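You operate a simulated robot arm through the tools that you are given. There is no shell and no other tool. Be economical: measure what you need, move in short steps, check, and stop when the job is done.

Carry out the task below with a simulated robot arm. There is one attempt and no reset: what you move stays moved.

TASK
On the green-topped table, make the grey brake pad and the green key change places.
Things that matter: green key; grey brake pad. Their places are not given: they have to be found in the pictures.

It is judged by the outcome, as a careful person would: the job done as asked, and still so three seconds after it is handed in. It fails if anything else is knocked over, pushed out of place, dropped, spilled or broken.

THE ROBOT
A 7-joint arm with a two-finger parallel gripper, fixed in place. Base frame: the origin is at the foot of the arm, x ahead of it, y to its left, z up; the work surface is at about z = 803. Lengths are in mm, angles in rad, forces in N, time in s.
With the tool pointing down near the work surface it reaches from about 300 to 700 mm from the base axis. Its first joint turns from -1.152 to 1.152 rad. Payload 1.57 kg.
Tool frame: the origin (TCP) lies between the finger pads and is the grasp point; the fingertips stand 30 mm ahead of it; z points along the fingers, y is the line along which they close. The gripper opens to 110 mm. The fingers are 24 mm wide and 12 mm thick; the gripper's body (48 by 112 mm) begins 78 mm behind the TCP.
Orientation is that of the tool frame in the base frame, as a unit quaternion [w, x, y, z]. With the fingers straight down and closing along the base's y, the tool's x points along the base's -x, its y along +y and its z along -z.

THE INTERFACE
- The arm moves only by the tool servo_tool. Its argument "commands" is a list of rows, each a list of 5 numbers: the shift along the tool's x, y, z in units of 100 mm (1.0 is 100 mm), then the turn about the tool's z in units of 120 degrees (1.0 is 120 degrees), then the gripper command, from -1 (fully open) to 1 (shut), values between in proportion. In form: [[x, y, z, yaw, grip], ...]. A call has 1 to 8 rows; each row is the pose to reach, as a shift and turn from the pose commanded when the call began, along the tool's axes at that moment. A call with a number of a shift or a turn outside -1 to 1 is refused whole. A row lasts 0.2 s, in which the tool goes at most 50 mm and 0.15 rad; a call with a longer step from one row to the next is refused whole, and so is a gripper value outside its range. A pose out of reach is approached as far as the arm can. The call stops where the force on the tool passes 40 N (or 10 N more than at its start, if that is more) or the arm is blocked; 0.2 s more then pass. The fingers move at their own pace (about 108 mm/s each) and stop on an object; they squeeze with about 43 N. The grip force told is the motor's: it shows also when the fingers shut on nothing. Time passes only in rows, and 0.2 s behind the last, so rows that repeat a pose let the fingers close. It gives the time, the measured TCP pose, the force on the tool (base axes), the opening and the grip force at its end, in the units of the frame above (readings bear some noise).
- Cameras (640 x 400 px; columns grow to the right, rows downward): "scene" is fixed at [167.1, -390.1, 1421.4]; the picture's right is [0.78, -0.62, 0.00], its down [-0.33, -0.41, -0.85] and it looks along [0.53, 0.66, -0.53] (base axes); focal length 344 px, centre (320, 200). "wrist" rides on the gripper at [-36, 0, -80] in the tool frame; the picture's right is [0.00, -1.00, 0.00], its down [0.97, 0.00, -0.24] and it looks along [0.24, 0.00, 0.97] (tool axes); focal length 218 px, centre (320, 200).
- capture(camera): a new picture of that camera. No time passes.
- pixel_to_xyz(camera, pixels): for up to 12 pixels [column, row] of the newest picture of that camera ("zoom" is the newest enlarged one), the place [x, y, z] in the base frame of the surface seen there, good to about 2 mm, but the place of the scene camera against the robot may be out by one fixed shift of up to 18 mm in any direction. No time passes.
- enlarge(camera, box): a new picture of the part [left, top, right, bottom] of that camera's present view, enlarged. No time passes.
- job_done(): hands the job in; it is judged then, once.

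Work in short steps. Measure before you move; look again where a grasp or a placing could have gone wrong, and mend it. You have 80 turns and 34 pictures in all, the two below and enlarged ones among them. Open the gripper and draw the arm clear of the work before you hand the job in, unless the task says otherwise; then end with one line.

The tools are called after "Emit:" by a JSON object that holds its "op" and its "data". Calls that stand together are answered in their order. servo_tool: Moves the arm, as the interface text tells. Its arguments: {"type":"object","properties":{"commands":{"type":"array","items":{"type":"array","items":{"type":"number"}}}},"required":["commands"]} The other tools are called the same way: capture (camera) takes a picture; pixel_to_xyz (camera, pixels) gives the place of the surface under pixels of a picture; enlarge (camera, box) takes an enlarged picture of a part of a camera's view; job_done () hands the job in.

At the start:

```text
time_s: 0.0
tool_pos: [356.4, -24.1, 1174.1]
orientation: [0.0, -0.001, 1.0, 0.0]
force: [-0.7, -1.0, -0.6]
width: 110.0
gripper_force: 0.0
```

scene: 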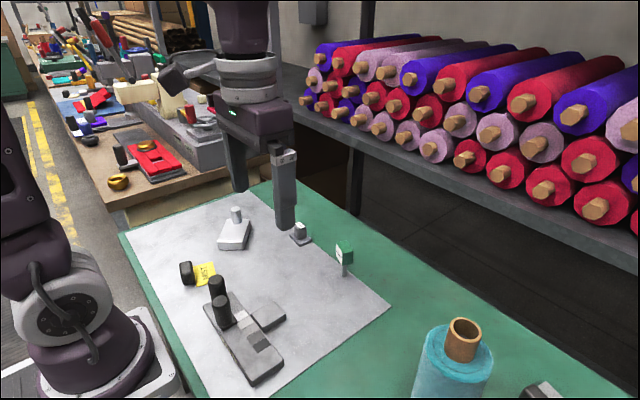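
wrist: 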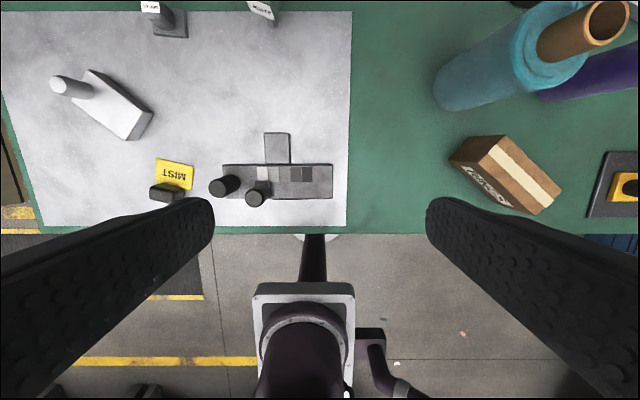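

The objects on the grey mat are small, so I enlarge both views to identify the key and the brake pad.

Emit:
{"op": "enlarge", "data": {"camera": "scene", "box": [160, 190, 400, 390]}}

Emit:
{"op": "enlarge", "data": {"camera": "wrist", "box": [0, 0, 360, 225]}}

```text
2.00 times, centred on (280, 290) of scene
```

zoom: 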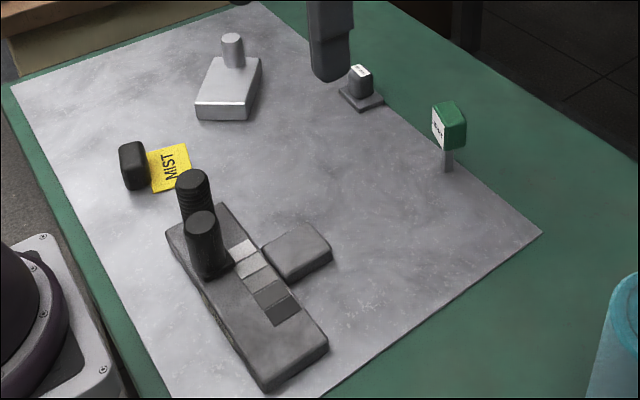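

```text
1.78 times, centred on (180, 112) of wrist
```

zoom: 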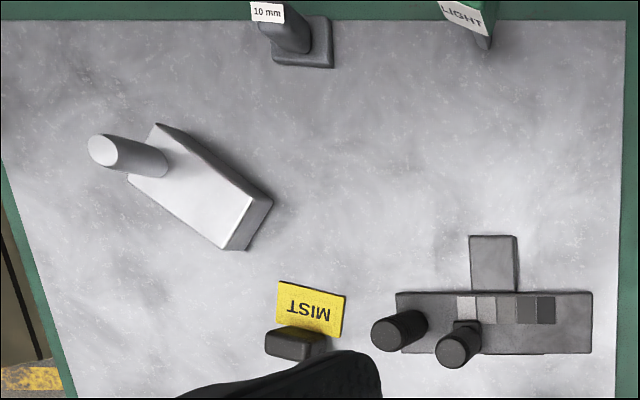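

I can see a green "LIGHT" item, a grey "10 mm" piece, a grey slab beside a board, and others. I measure their places before taking a closer look.

Emit:
{"op": "capture", "data": {"camera": "scene"}}

Emit:
{"op": "pixel_to_xyz", "data": {"camera": "scene", "pixels": [[345, 246], [345, 275], [300, 230], [302, 241], [268, 314], [262, 370], [218, 285], [186, 272], [235, 240], [236, 212], [205, 272], [388, 307]]}}

Emit:
{"op": "pixel_to_xyz", "data": {"camera": "wrist", "pixels": [[268, 15], [179, 28], [277, 148], [325, 180], [165, 192], [117, 110], [65, 86], [174, 172], [228, 185], [257, 194], [240, 196]]}}

```text
29 pictures are left
```

scene: 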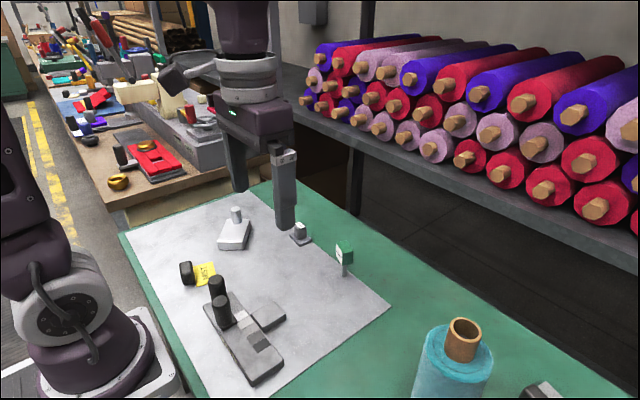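

```text
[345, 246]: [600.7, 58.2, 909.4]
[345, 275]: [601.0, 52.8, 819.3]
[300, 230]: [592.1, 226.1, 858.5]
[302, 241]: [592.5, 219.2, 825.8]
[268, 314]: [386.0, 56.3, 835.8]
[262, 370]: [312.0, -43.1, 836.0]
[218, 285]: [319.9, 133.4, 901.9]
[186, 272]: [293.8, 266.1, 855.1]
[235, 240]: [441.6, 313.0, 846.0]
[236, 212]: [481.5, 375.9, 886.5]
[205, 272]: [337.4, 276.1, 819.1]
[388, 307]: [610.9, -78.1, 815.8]
```

```text
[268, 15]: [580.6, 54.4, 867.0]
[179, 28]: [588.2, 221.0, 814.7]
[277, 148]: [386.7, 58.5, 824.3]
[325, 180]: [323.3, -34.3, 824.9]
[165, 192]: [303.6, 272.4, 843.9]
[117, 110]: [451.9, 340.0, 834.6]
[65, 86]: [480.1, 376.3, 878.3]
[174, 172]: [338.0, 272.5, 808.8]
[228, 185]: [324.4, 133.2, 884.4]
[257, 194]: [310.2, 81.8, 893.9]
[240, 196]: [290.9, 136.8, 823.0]
```

The scene camera reads about 11 mm too high. I move forward and left, staying high, to look at the far items from above.

Emit:
{"op": "servo_tool", "data": {"commands": [[-0.33, 0.25, 0, 0, -1], [-0.66, 0.5, 0, 0, -1], [-1, 0.75, 0, 0, -1], [-1, 1, 0, 0, -1]]}}

Emit:
{"op": "servo_tool", "data": {"commands": [[-0.33, 0.2, 0.2, 0, -1], [-0.66, 0.4, 0.4, 0, -1], [-1, 0.5, 0.5, 0, -1], [-1, 0.5, 0.5, 0, -1]]}}

Emit:
{"op": "capture", "data": {"camera": "wrist"}}

```text
time_s: 1.0
tool_pos: [454.6, 77.5, 1173.6]
orientation: [0.0, 0.0, 1.0, -0.001]
force: [-0.8, 0.5, 0.4]
width: 110.2
gripper_force: 0.0
```

```text
time_s: 2.0
tool_pos: [555.9, 128.1, 1123.4]
orientation: [0.0, 0.0, 1.0, 0.0]
force: [0.0, 0.4, -0.9]
width: 109.8
gripper_force: 0.0
```

```text
28 pictures are left
```

wrist: 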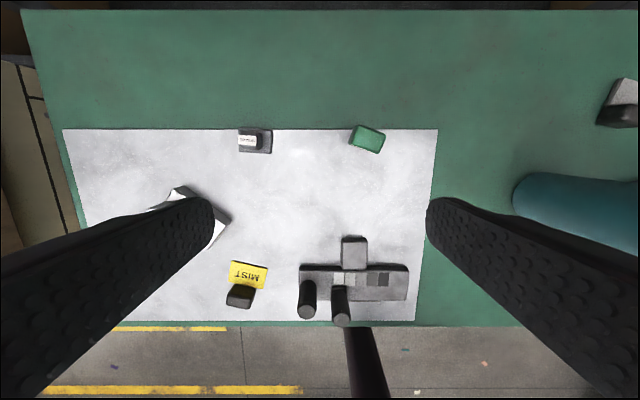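

Emit:
{"op": "enlarge", "data": {"camera": "wrist", "box": [210, 100, 430, 237]}}

Emit:
{"op": "enlarge", "data": {"camera": "scene", "box": [280, 210, 376, 290]}}

Emit:
{"op": "enlarge", "data": {"camera": "scene", "box": [170, 250, 300, 390]}}

```text
2.91 times, centred on (320, 168) of wrist
```

zoom: 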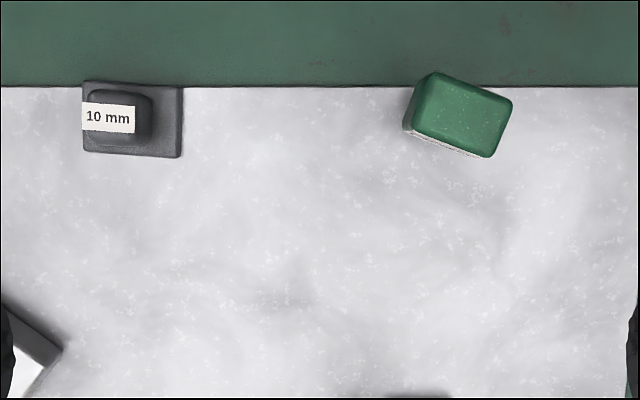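

```text
5.00 times, centred on (328, 250) of scene
```

zoom: 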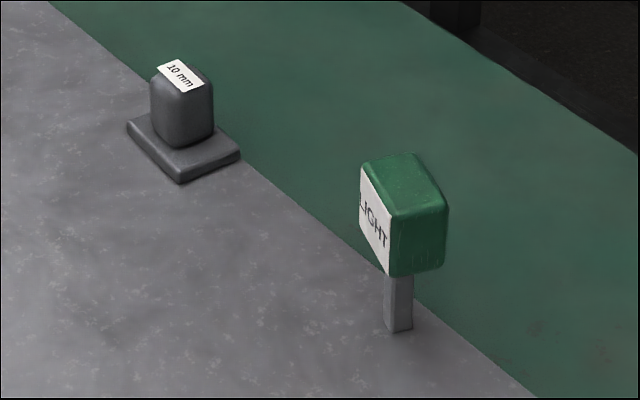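

```text
2.86 times, centred on (235, 320) of scene
```

zoom: 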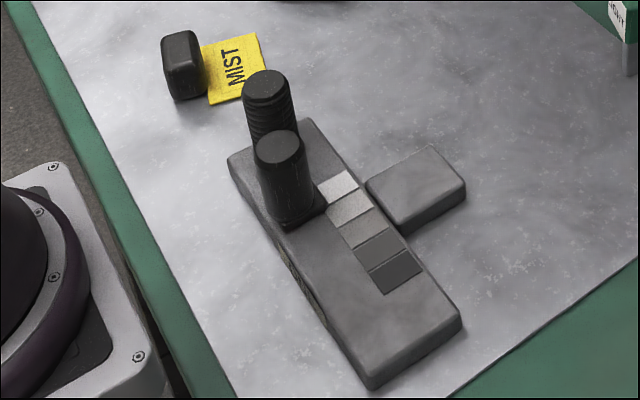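

The key is clear: green head on a grey stem, near (600, 55). For the brake pad I have two candidates, the plate with a block on it marked "10 mm" and the slab beside the board, so I look at the board from nearer.

Emit:
{"op": "servo_tool", "data": {"commands": [[0.25, -0.15, 0.3, 0, -1], [0.5, -0.3, 0.6, 0, -1], [0.75, -0.45, 0.9, 0, -1], [1, -0.6, 1, 0, -1], [1, -0.6, 1, 0, -1]]}}

Emit:
{"op": "capture", "data": {"camera": "wrist"}}

```text
time_s: 3.2
tool_pos: [455.7, 67.2, 1022.7]
orientation: [0.0, 0.0, 1.0, 0.001]
force: [0.1, -0.9, 0.4]
width: 110.2
gripper_force: 0.1
```

```text
24 pictures are left
```

wrist: 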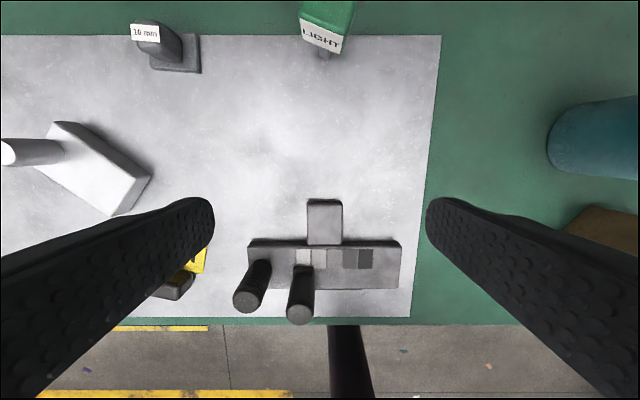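

Emit:
{"op": "enlarge", "data": {"camera": "wrist", "box": [215, 190, 425, 321]}}

Emit:
{"op": "enlarge", "data": {"camera": "wrist", "box": [0, 0, 360, 225]}}

```text
3.05 times, centred on (320, 256) of wrist
```

zoom: 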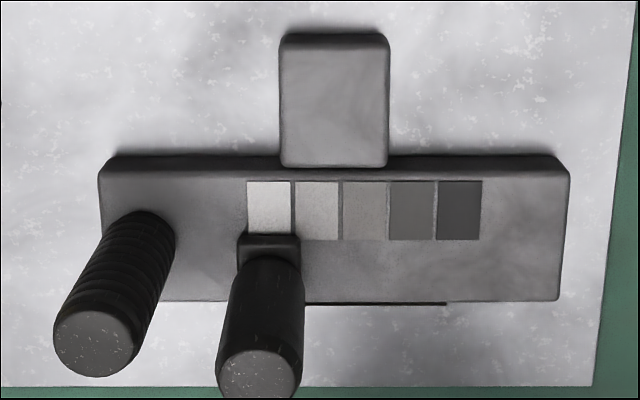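

```text
1.78 times, centred on (180, 112) of wrist
```

zoom: 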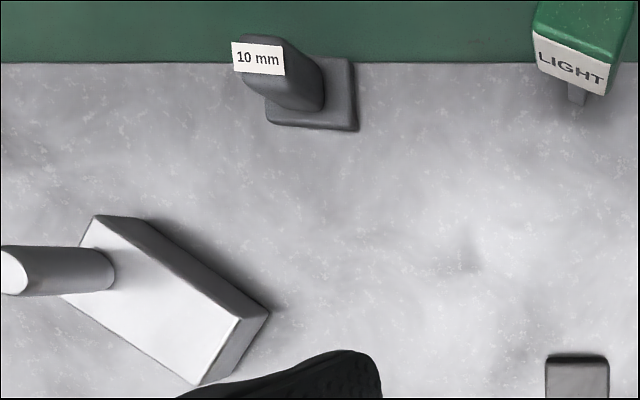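

I take the "10 mm" piece, a backing plate carrying a block, as the brake pad. The board looks like one control fixture. Next I measure the pad and key.

Emit:
{"op": "pixel_to_xyz", "data": {"camera": "zoom", "pixels": [[350, 60], [357, 128], [268, 120], [312, 118], [325, 75], [258, 58], [290, 48], [576, 97], [540, 60], [600, 92], [570, 20], [445, 200]]}}

Emit:
{"op": "servo_tool", "data": {"commands": [[-0.3, 0.2, 0, 0, -1], [-0.6, 0.4, 0, 0, -1], [-0.9, 0.6, 0, 0, -1], [-1, 0.85, 0, 0, -1], [-1, 0.85, 0, 0, -1]]}}

Emit:
{"op": "capture", "data": {"camera": "wrist"}}

```text
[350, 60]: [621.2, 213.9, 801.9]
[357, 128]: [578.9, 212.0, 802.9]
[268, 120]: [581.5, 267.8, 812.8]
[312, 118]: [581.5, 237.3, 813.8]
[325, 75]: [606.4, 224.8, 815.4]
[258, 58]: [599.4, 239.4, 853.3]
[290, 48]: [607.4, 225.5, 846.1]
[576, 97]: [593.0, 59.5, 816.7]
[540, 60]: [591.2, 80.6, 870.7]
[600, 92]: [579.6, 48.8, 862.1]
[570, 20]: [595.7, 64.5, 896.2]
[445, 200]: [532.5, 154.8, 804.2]
```

```text
time_s: 4.4
tool_pos: [555.9, 152.3, 1022.5]
orientation: [0.0, 0.0, 1.0, -0.001]
force: [0.7, -0.1, -0.4]
width: 110.0
gripper_force: 0.2
```

```text
21 pictures are left
```

wrist: 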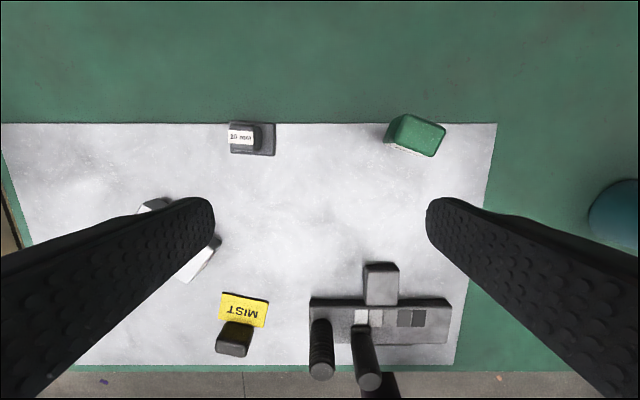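

Emit:
{"op": "enlarge", "data": {"camera": "wrist", "box": [210, 90, 290, 170]}}

Emit:
{"op": "pixel_to_xyz", "data": {"camera": "zoom", "pixels": [[320, 200]]}}

Emit:
{"op": "pixel_to_xyz", "data": {"camera": "wrist", "pixels": [[403, 115], [444, 128], [434, 156], [391, 145], [418, 133]]}}

```text
5.00 times, centred on (250, 130) of wrist
```

zoom: 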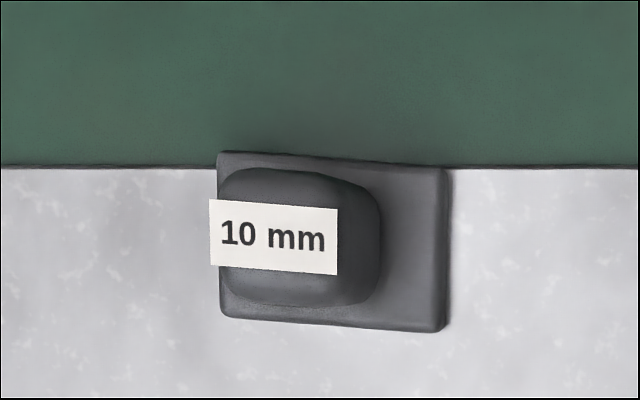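

```text
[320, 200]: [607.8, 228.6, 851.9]
```

```text
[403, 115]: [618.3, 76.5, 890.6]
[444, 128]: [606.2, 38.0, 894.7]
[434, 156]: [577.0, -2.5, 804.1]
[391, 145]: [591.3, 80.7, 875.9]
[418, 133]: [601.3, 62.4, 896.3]
```

Emit:
{"op": "pixel_to_xyz", "data": {"camera": "zoom", "pixels": [[226, 158], [438, 174], [436, 324], [226, 310], [260, 178], [340, 180], [375, 215], [370, 295], [300, 300], [235, 290], [300, 185], [260, 290]]}}

Emit:
{"op": "enlarge", "data": {"camera": "wrist", "box": [376, 95, 456, 175]}}

```text
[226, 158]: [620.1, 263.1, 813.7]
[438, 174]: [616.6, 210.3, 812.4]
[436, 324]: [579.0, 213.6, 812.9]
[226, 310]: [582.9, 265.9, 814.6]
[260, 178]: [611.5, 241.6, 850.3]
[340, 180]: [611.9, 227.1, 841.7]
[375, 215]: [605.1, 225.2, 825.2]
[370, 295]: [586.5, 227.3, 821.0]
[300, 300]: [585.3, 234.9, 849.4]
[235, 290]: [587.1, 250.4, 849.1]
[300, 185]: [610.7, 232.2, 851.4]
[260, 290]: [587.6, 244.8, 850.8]
```

```text
5.00 times, centred on (416, 135) of wrist
```

zoom: 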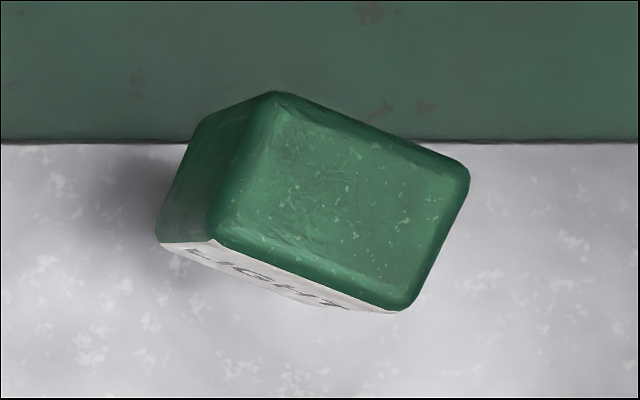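

Emit:
{"op": "pixel_to_xyz", "data": {"camera": "zoom", "pixels": [[275, 100], [460, 175], [405, 298], [220, 235], [340, 200], [165, 238], [205, 125], [245, 262], [290, 278], [370, 308]]}}

```text
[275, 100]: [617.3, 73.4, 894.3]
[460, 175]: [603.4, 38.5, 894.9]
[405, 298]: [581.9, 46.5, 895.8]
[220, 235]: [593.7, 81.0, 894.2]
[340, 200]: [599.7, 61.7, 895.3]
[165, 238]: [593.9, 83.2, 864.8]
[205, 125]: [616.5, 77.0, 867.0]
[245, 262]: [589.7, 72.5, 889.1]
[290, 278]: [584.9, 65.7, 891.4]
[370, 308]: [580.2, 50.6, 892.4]
```

The pad's plate is centred at about (600, 238) with a yaw of about -4°, and its block is 26 mm wide with its top at z≈851. The key's head is centred at about (599, 60) with a yaw of about -20°, top at z≈895. I move above the pad.

Emit:
{"op": "servo_tool", "data": {"commands": [[-0.2, 0.4, 0, 0.034, -1], [-0.4, 0.8, 0, 0.034, -1], [-0.436, 0.862, 0.3, 0.034, -1], [-0.436, 0.862, 0.7, 0.034, -1], [-0.436, 0.862, 0.9, 0.034, -1], [-0.436, 0.862, 0.9, 0.034, -0.4]]}}

Emit:
{"op": "capture", "data": {"camera": "scene"}}

Emit:
{"op": "capture", "data": {"camera": "wrist"}}

```text
time_s: 5.8
tool_pos: [598.2, 238.9, 934.0]
orientation: [0.0, 0.037, 0.999, -0.001]
force: [-0.8, -0.1, -0.4]
width: 77.3
gripper_force: 0.0
```

```text
18 pictures are left
```

scene: 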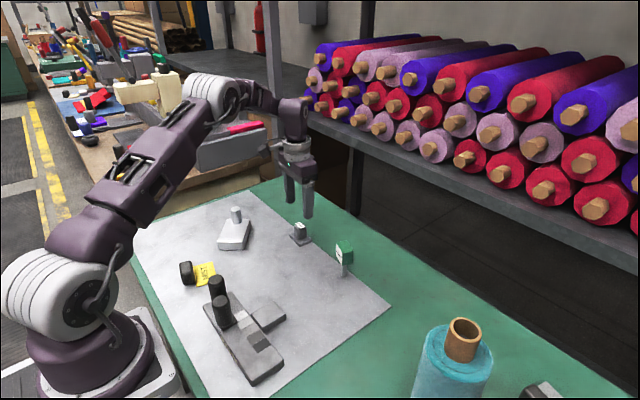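

```text
17 pictures are left
```

wrist: 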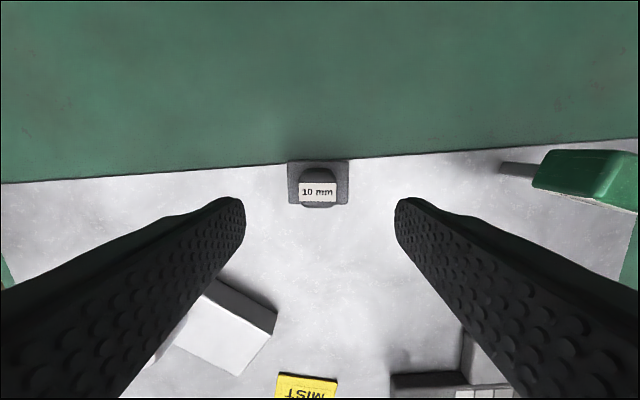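

The plate is square to the gripper and centred at column 319. I also measure the key's stem foot, at about (505, 168), then descend and close.

Emit:
{"op": "pixel_to_xyz", "data": {"camera": "wrist", "pixels": [[502, 168], [508, 168], [520, 170], [289, 163], [349, 161], [349, 204], [289, 204]]}}

Emit:
{"op": "servo_tool", "data": {"commands": [[0, 0, 0.3, 0, -0.4], [0, 0, 0.6, 0, -0.4], [0, 0, 0.76, 0, -0.4], [0, 0, 0.855, 0, -0.4], [0, 0, 0.855, 0, -0.4]]}}

```text
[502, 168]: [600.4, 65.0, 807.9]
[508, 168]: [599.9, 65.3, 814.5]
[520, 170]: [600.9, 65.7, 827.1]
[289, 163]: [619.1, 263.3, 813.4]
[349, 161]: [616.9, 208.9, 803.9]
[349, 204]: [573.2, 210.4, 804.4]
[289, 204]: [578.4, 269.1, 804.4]
```

```text
time_s: 7.0
tool_pos: [598.0, 238.3, 847.3]
orientation: [0.0, 0.036, 0.999, -0.001]
force: [-0.1, -0.2, 0.5]
width: 77.1
gripper_force: 0.1
```

Emit:
{"op": "servo_tool", "data": {"commands": [[0, 0, 0, 0, 0.2], [0, 0, 0, 0, 0.6], [0, 0, 0, 0, 1], [0, 0, 0, 0, 1]]}}

Emit:
{"op": "servo_tool", "data": {"commands": [[0, 0, -0.2, 0, 1], [0, 0, -0.5, 0, 1], [0, 0, -0.5, 0, 1]]}}

Emit:
{"op": "capture", "data": {"camera": "wrist"}}

```text
time_s: 8.0
tool_pos: [597.8, 239.0, 847.1]
orientation: [0.0, 0.036, 0.999, 0.0]
force: [0.3, 0.7, 1.3]
width: 29.4
gripper_force: 38.6
```

```text
time_s: 8.8
tool_pos: [599.1, 239.0, 898.7]
orientation: [0.001, 0.036, 0.999, 0.0]
force: [-0.1, -0.3, -1.2]
width: 29.4
gripper_force: 39.7
```

```text
16 pictures are left
```

wrist: 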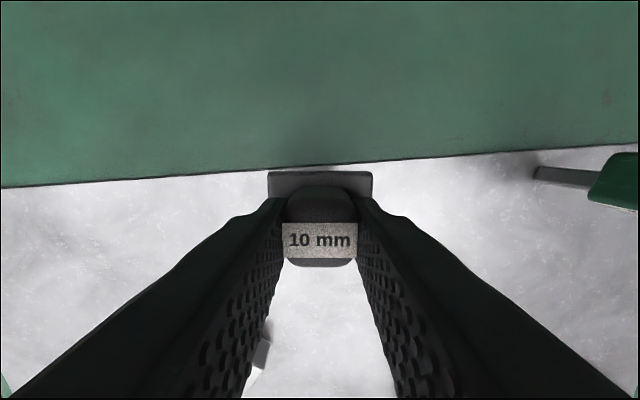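

The pad is held (29.4 mm). I carry it to a free patch at about (505, 155) and lower it.

Emit:
{"op": "servo_tool", "data": {"commands": [[0.3, -0.3, -0.1, 0, 1], [0.6, -0.6, -0.1, 0, 1], [0.877, -0.905, -0.1, 0, 1], [0.877, -0.905, 0.2, 0, 1], [0.877, -0.905, 0.4, 0, 1], [0.877, -0.905, 0.48, 0, 1], [0.877, -0.905, 0.505, 0, 1], [0.877, -0.905, 0.505, 0, 1]]}}

```text
time_s: 10.6
tool_pos: [505.5, 154.5, 847.6]
orientation: [0.0, 0.035, 0.999, 0.0]
force: [-5.2, 0.4, 30.4]
width: 29.3
gripper_force: 38.7
```

It touches the table with 30 N. I ease up 1 mm, open, and rise.

Emit:
{"op": "servo_tool", "data": {"commands": [[0, 0, -0.01, 0, 1], [0, 0, -0.01, 0, 0.2], [0, 0, -0.01, 0, -0.4], [0, 0, -0.01, 0, -0.4]]}}

Emit:
{"op": "servo_tool", "data": {"commands": [[0, 0, -0.3, 0, -0.4], [0, 0, -0.6, 0, -0.4], [0, 0, -1, 0, -0.4], [0, 0, -1, 0, -0.4]]}}

Emit:
{"op": "capture", "data": {"camera": "wrist"}}

```text
time_s: 11.6
tool_pos: [505.6, 155.2, 848.1]
orientation: [0.001, 0.036, 0.999, -0.001]
force: [0.2, 0.2, 0.1]
width: 77.2
gripper_force: 0.1
```

```text
time_s: 12.6
tool_pos: [505.5, 152.9, 948.5]
orientation: [0.0, 0.036, 0.999, 0.0]
force: [0.4, -0.6, -0.1]
width: 77.0
gripper_force: 0.0
```

```text
15 pictures are left
```

wrist: 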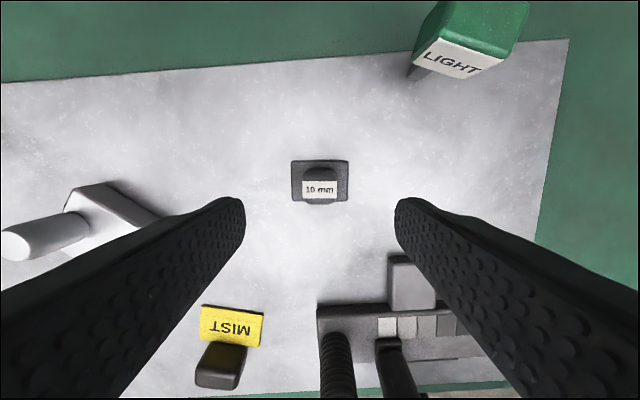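

The pad stands well at the temporary spot. I move above the key and turn a further 16° to match its head.

Emit:
{"op": "servo_tool", "data": {"commands": [[-0.3, -0.28, -0.2, 0.045, -0.4], [-0.6, -0.56, -0.2, 0.09, -0.4], [-0.85, -0.86, -0.2, 0.133, -0.4], [-1, -0.86, -0.2, 0.133, -0.4], [-1, -0.86, -0.2, 0.133, -0.4]]}}

Emit:
{"op": "capture", "data": {"camera": "wrist"}}

```text
time_s: 13.8
tool_pos: [598.2, 61.8, 969.0]
orientation: [-0.001, 0.174, 0.985, 0.0]
force: [0.7, 0.0, -0.4]
width: 76.9
gripper_force: 0.1
```

```text
14 pictures are left
```

wrist: 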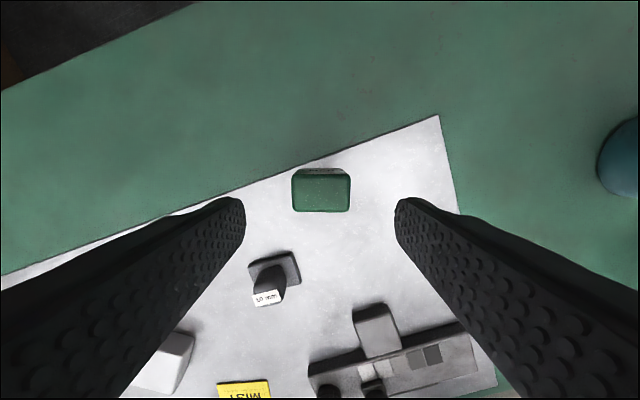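

The head is square and centred (columns 292–350). I descend to z≈878 and close.

Emit:
{"op": "servo_tool", "data": {"commands": [[0, 0, 0.3, 0, -0.4], [0, 0, 0.6, 0, -0.4], [0, 0, 0.8, 0, -0.4], [0, 0, 0.91, 0, -0.4], [0, 0, 0.91, 0, -0.4]]}}

Emit:
{"op": "servo_tool", "data": {"commands": [[0, 0, 0, 0, 0], [0, 0, 0, 0, 0.4], [0, 0, 0, 0, 1], [0, 0, 0, 0, 1]]}}

Emit:
{"op": "servo_tool", "data": {"commands": [[0, 0, -0.15, 0, 1], [0, 0, -0.4, 0, 1], [0, 0, -0.4, 0, 1]]}}

Emit:
{"op": "capture", "data": {"camera": "scene"}}

Emit:
{"op": "enlarge", "data": {"camera": "scene", "box": [270, 170, 430, 290]}}

```text
time_s: 15.0
tool_pos: [598.5, 60.8, 876.4]
orientation: [-0.001, 0.174, 0.985, 0.0]
force: [-0.6, 0.7, -0.1]
width: 77.0
gripper_force: 0.0
```

```text
time_s: 16.0
tool_pos: [597.2, 60.8, 877.3]
orientation: [0.0, 0.173, 0.985, 0.0]
force: [-0.1, 0.5, 0.4]
width: 43.5
gripper_force: 42.9
```

```text
time_s: 16.8
tool_pos: [597.5, 60.1, 917.0]
orientation: [0.0, 0.174, 0.985, 0.0]
force: [0.7, 0.6, -1.1]
width: 43.3
gripper_force: 43.7
```

```text
13 pictures are left
```

scene: 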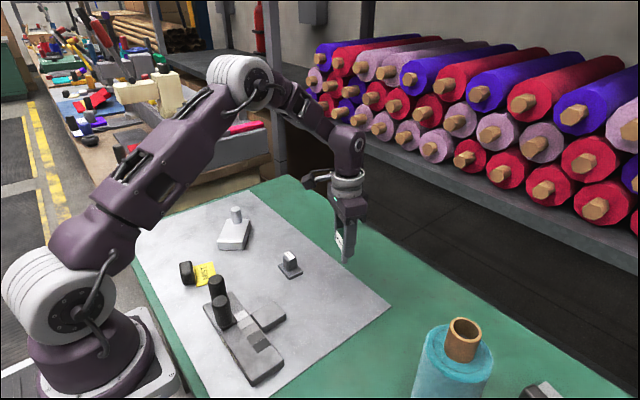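

```text
3.33 times, centred on (350, 230) of scene
```

zoom: 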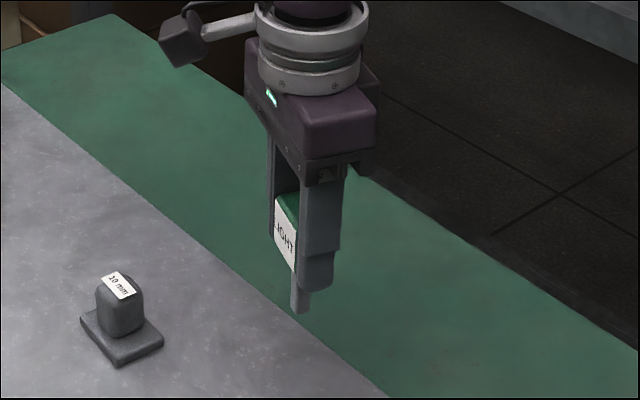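

The key is held upright. I carry it 178 mm in +y to the pad's former place at (600, 238).

Emit:
{"op": "servo_tool", "data": {"commands": [[0.1, 0.28, 0, 0, 1], [0.2, 0.56, 0, 0, 1], [0.305, 0.837, 0, 0, 1], [0.305, 0.837, 0, 0, 1]]}}

Emit:
{"op": "servo_tool", "data": {"commands": [[0.1, 0.28, 0, 0, 1], [0.2, 0.56, 0, 0, 1], [0.3, 0.837, 0, 0, 1], [0.3, 0.837, 0.2, 0, 1], [0.3, 0.837, 0.35, 0, 1], [0.3, 0.837, 0.385, 0, 1], [0.3, 0.837, 0.385, 0, 1]]}}

```text
time_s: 17.8
tool_pos: [597.2, 149.7, 916.7]
orientation: [0.0, 0.174, 0.985, 0.0]
force: [-0.8, 0.2, -0.5]
width: 43.0
gripper_force: 43.1
```

```text
time_s: 19.4
tool_pos: [597.2, 241.2, 878.7]
orientation: [0.0, 0.173, 0.985, 0.0]
force: [0.2, 0.4, -0.1]
width: 43.2
gripper_force: 43.0
```

No contact yet, so I lower in fine steps, watching for force.

Emit:
{"op": "servo_tool", "data": {"commands": [[0, 0, 0.008, 0, 1], [0, 0, 0.015, 0, 1], [0, 0, 0.015, 0, 1]]}}

```text
time_s: 20.2
tool_pos: [598.2, 238.7, 876.9]
orientation: [0.0, 0.173, 0.985, 0.0]
force: [0.4, -0.4, -1.0]
width: 43.2
gripper_force: 43.4
```

Emit:
{"op": "servo_tool", "data": {"commands": [[0, 0, 0.005, 0, 1], [0, 0, 0.005, 0, 1]]}}

Emit:
{"op": "capture", "data": {"camera": "wrist"}}

```text
time_s: 20.8
tool_pos: [598.2, 238.7, 878.0]
orientation: [0.001, 0.174, 0.985, 0.0]
force: [-0.8, -0.3, 7.5]
width: 43.4
gripper_force: 43.4
```

```text
11 pictures are left
```

wrist: 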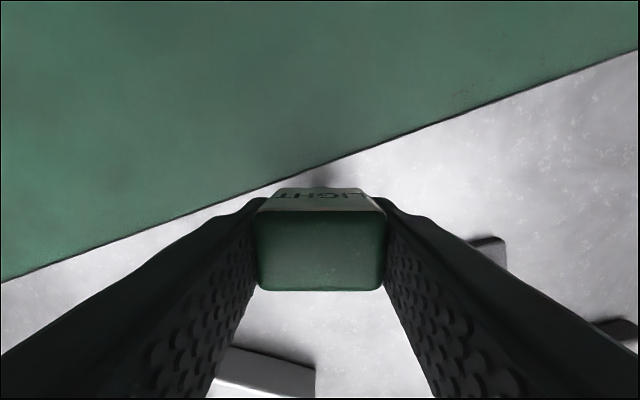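

Contact is made (7.5 N). I release gently in stages and rise.

Emit:
{"op": "servo_tool", "data": {"commands": [[0, 0, 0, 0, 0.19], [0, 0, 0, 0, 0.12], [0, 0, 0, 0, 0.0], [0, 0, 0, 0, -0.3], [0, 0, 0, 0, -0.5], [0, 0, 0, 0, -0.5]]}}

Emit:
{"op": "servo_tool", "data": {"commands": [[0, 0, -0.2, 0, -0.5], [0, 0, -0.5, 0, -0.5], [0, 0, -0.9, 0, -0.5], [0, 0, -0.9, 0, -0.5]]}}

Emit:
{"op": "capture", "data": {"camera": "wrist"}}

```text
time_s: 22.2
tool_pos: [598.7, 239.7, 875.6]
orientation: [0.0, 0.174, 0.985, 0.0]
force: [0.0, -0.1, -0.3]
width: 82.2
gripper_force: 0.1
```

```text
time_s: 23.2
tool_pos: [598.9, 239.2, 968.0]
orientation: [-0.001, 0.174, 0.985, 0.0]
force: [0.3, -0.2, 0.5]
width: 82.7
gripper_force: 0.1
```

```text
10 pictures are left
```

wrist: 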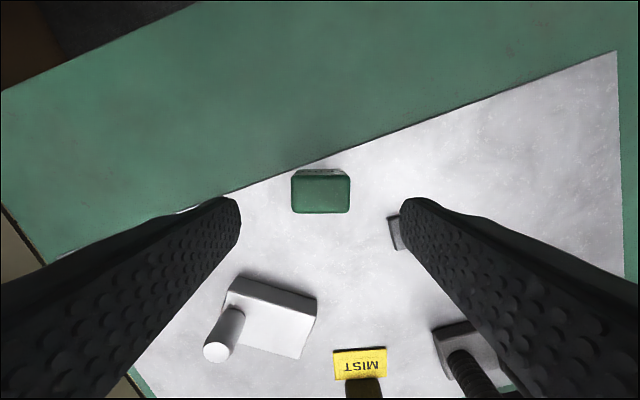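

The key stands upright. I return above the pad at (505, 155), turning back 16°.

Emit:
{"op": "servo_tool", "data": {"commands": [[0.2, -0.35, 0, -0.04, -0.5], [0.4, -0.7, 0, -0.09, -0.5], [0.592, -1.0, 0, -0.133, -0.5], [0.592, -1.0, 0, -0.133, -0.5]]}}

```text
time_s: 24.2
tool_pos: [507.7, 164.4, 966.4]
orientation: [0.001, 0.035, 0.999, 0.001]
force: [-0.5, 0.0, -0.5]
width: 82.5
gripper_force: 0.1
```

Emit:
{"op": "servo_tool", "data": {"commands": [[0.028, -0.102, 0.2, 0, -0.5], [0.028, -0.102, 0.2, 0, -0.5]]}}

Emit:
{"op": "capture", "data": {"camera": "wrist"}}

```text
time_s: 24.8
tool_pos: [505.3, 155.3, 946.9]
orientation: [0.0, 0.037, 0.999, 0.0]
force: [-0.1, 0.0, 0.4]
width: 82.4
gripper_force: 0.0
```

```text
9 pictures are left
```

wrist: 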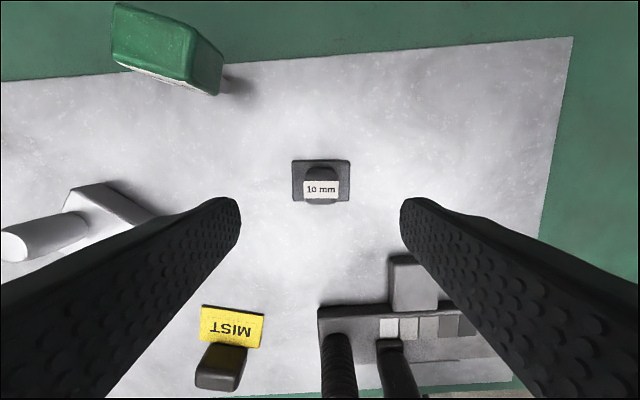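

Aligned (plate columns 292–350). I descend to z≈848, close, and lift.

Emit:
{"op": "servo_tool", "data": {"commands": [[0, 0, 0.3, 0, -0.4], [0, 0, 0.6, 0, -0.4], [0, 0, 0.85, 0, -0.4], [0, 0, 0.985, 0, -0.4], [0, 0, 0.985, 0, -0.4]]}}

Emit:
{"op": "servo_tool", "data": {"commands": [[0, 0, 0, 0, 0.2], [0, 0, 0, 0, 0.6], [0, 0, 0, 0, 1], [0, 0, 0, 0, 1]]}}

Emit:
{"op": "servo_tool", "data": {"commands": [[0, 0, -0.2, 0, 1], [0, 0, -0.6, 0, 1], [0, 0, -0.6, 0, 1]]}}

```text
time_s: 26.0
tool_pos: [505.7, 155.0, 847.4]
orientation: [-0.001, 0.036, 0.999, 0.0]
force: [0.4, -0.1, -0.2]
width: 76.9
gripper_force: 0.1
```

```text
time_s: 27.0
tool_pos: [504.6, 155.0, 847.9]
orientation: [0.001, 0.035, 0.999, 0.0]
force: [-0.5, -0.6, -0.2]
width: 29.4
gripper_force: 38.9
```

```text
time_s: 27.8
tool_pos: [504.9, 154.8, 908.0]
orientation: [-0.001, 0.036, 0.999, 0.0]
force: [0.0, -0.8, -1.1]
width: 29.4
gripper_force: 39.0
```

Emit:
{"op": "servo_tool", "data": {"commands": [[-0.33, -0.29, 0, 0, 1], [-0.66, -0.58, 0, 0, 1], [-0.995, -0.88, 0, 0, 1], [-0.995, -0.88, 0.3, 0, 1], [-0.995, -0.88, 0.5, 0, 1], [-0.995, -0.88, 0.58, 0, 1], [-0.995, -0.88, 0.58, 0, 1]]}}

Emit:
{"op": "servo_tool", "data": {"commands": [[0, 0, 0.008, 0, 1], [0, 0, 0.016, 0, 1], [0, 0, 0.016, 0, 1]]}}

```text
time_s: 29.4
tool_pos: [596.6, 59.9, 850.2]
orientation: [0.0, 0.036, 0.999, 0.001]
force: [-0.3, 0.1, 0.0]
width: 29.3
gripper_force: 39.3
```

```text
time_s: 30.2
tool_pos: [598.3, 60.5, 848.1]
orientation: [0.0, 0.035, 0.999, 0.0]
force: [-1.0, -0.2, -1.5]
width: 29.6
gripper_force: 39.0
```

Emit:
{"op": "servo_tool", "data": {"commands": [[0, 0, 0.006, 0, 1], [0, 0, 0.006, 0, 1]]}}

```text
time_s: 30.8
tool_pos: [597.9, 59.3, 848.4]
orientation: [-0.001, 0.036, 0.999, 0.0]
force: [1.1, -0.2, -0.5]
width: 29.2
gripper_force: 39.0
```

Emit:
{"op": "servo_tool", "data": {"commands": [[0, 0, 0.006, 0, 1], [0, 0, 0.006, 0, 1]]}}

```text
time_s: 31.4
tool_pos: [598.3, 58.6, 846.8]
orientation: [-0.001, 0.036, 0.999, 0.0]
force: [-2.0, -0.8, 6.6]
width: 29.3
gripper_force: 38.6
```

Contact at 6.6 N. I release and rise clear.

Emit:
{"op": "servo_tool", "data": {"commands": [[0, 0, 0, 0, 0.4], [0, 0, 0, 0, 0.2], [0, 0, 0, 0, -0.2], [0, 0, 0, 0, -0.4], [0, 0, 0, 0, -0.4]]}}

Emit:
{"op": "servo_tool", "data": {"commands": [[0, 0, -0.3, 0, -0.4], [0, 0, -0.6, 0, -0.4], [0, 0, -1, 0, -0.4], [0, 0, -1, 0, -0.4]]}}

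Emit:
{"op": "servo_tool", "data": {"commands": [[0.2, 0.2, -0.3, 0, -1], [0.5, 0.4, -0.6, 0, -1], [0.8, 0.5, -0.9, 0, -1], [0.8, 0.5, -0.9, 0, -1]]}}

Emit:
{"op": "capture", "data": {"camera": "wrist"}}

Emit:
{"op": "capture", "data": {"camera": "scene"}}

```text
time_s: 32.6
tool_pos: [597.4, 59.9, 848.3]
orientation: [0.0, 0.036, 0.999, 0.0]
force: [-0.6, -1.1, -1.4]
width: 77.0
gripper_force: 0.0
```

```text
time_s: 33.6
tool_pos: [598.1, 59.8, 948.0]
orientation: [0.0, 0.036, 0.999, 0.001]
force: [-0.7, 0.2, 0.3]
width: 77.0
gripper_force: 0.1
```

```text
time_s: 34.6
tool_pos: [523.3, 115.1, 1037.7]
orientation: [-0.001, 0.036, 0.999, -0.001]
force: [-0.2, 0.2, -0.4]
width: 109.9
gripper_force: 0.0
```

```text
8 pictures are left
```

wrist: 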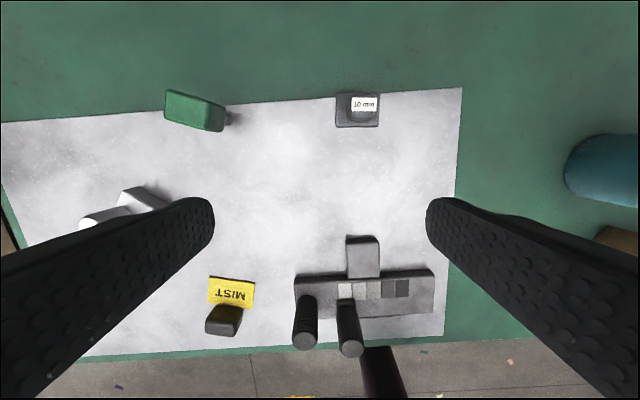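

```text
7 pictures are left
```

scene: 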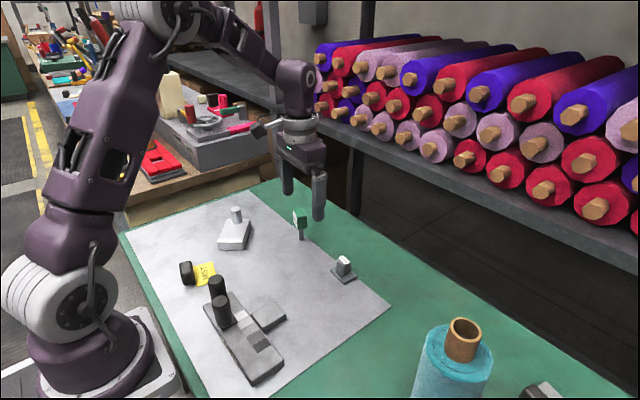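

Both pictures show the key upright near (600, 238) and the pad flat near (600, 60). Nothing else has moved and the arm is clear, so I hand it in.

Emit:
{"op": "job_done", "data": {}}

```text
The job is handed in.
```

The green key and the grey brake pad have changed places and both stand upright; I took the grey "10 mm" piece to be the brake pad, since nothing in view was labelled as one.
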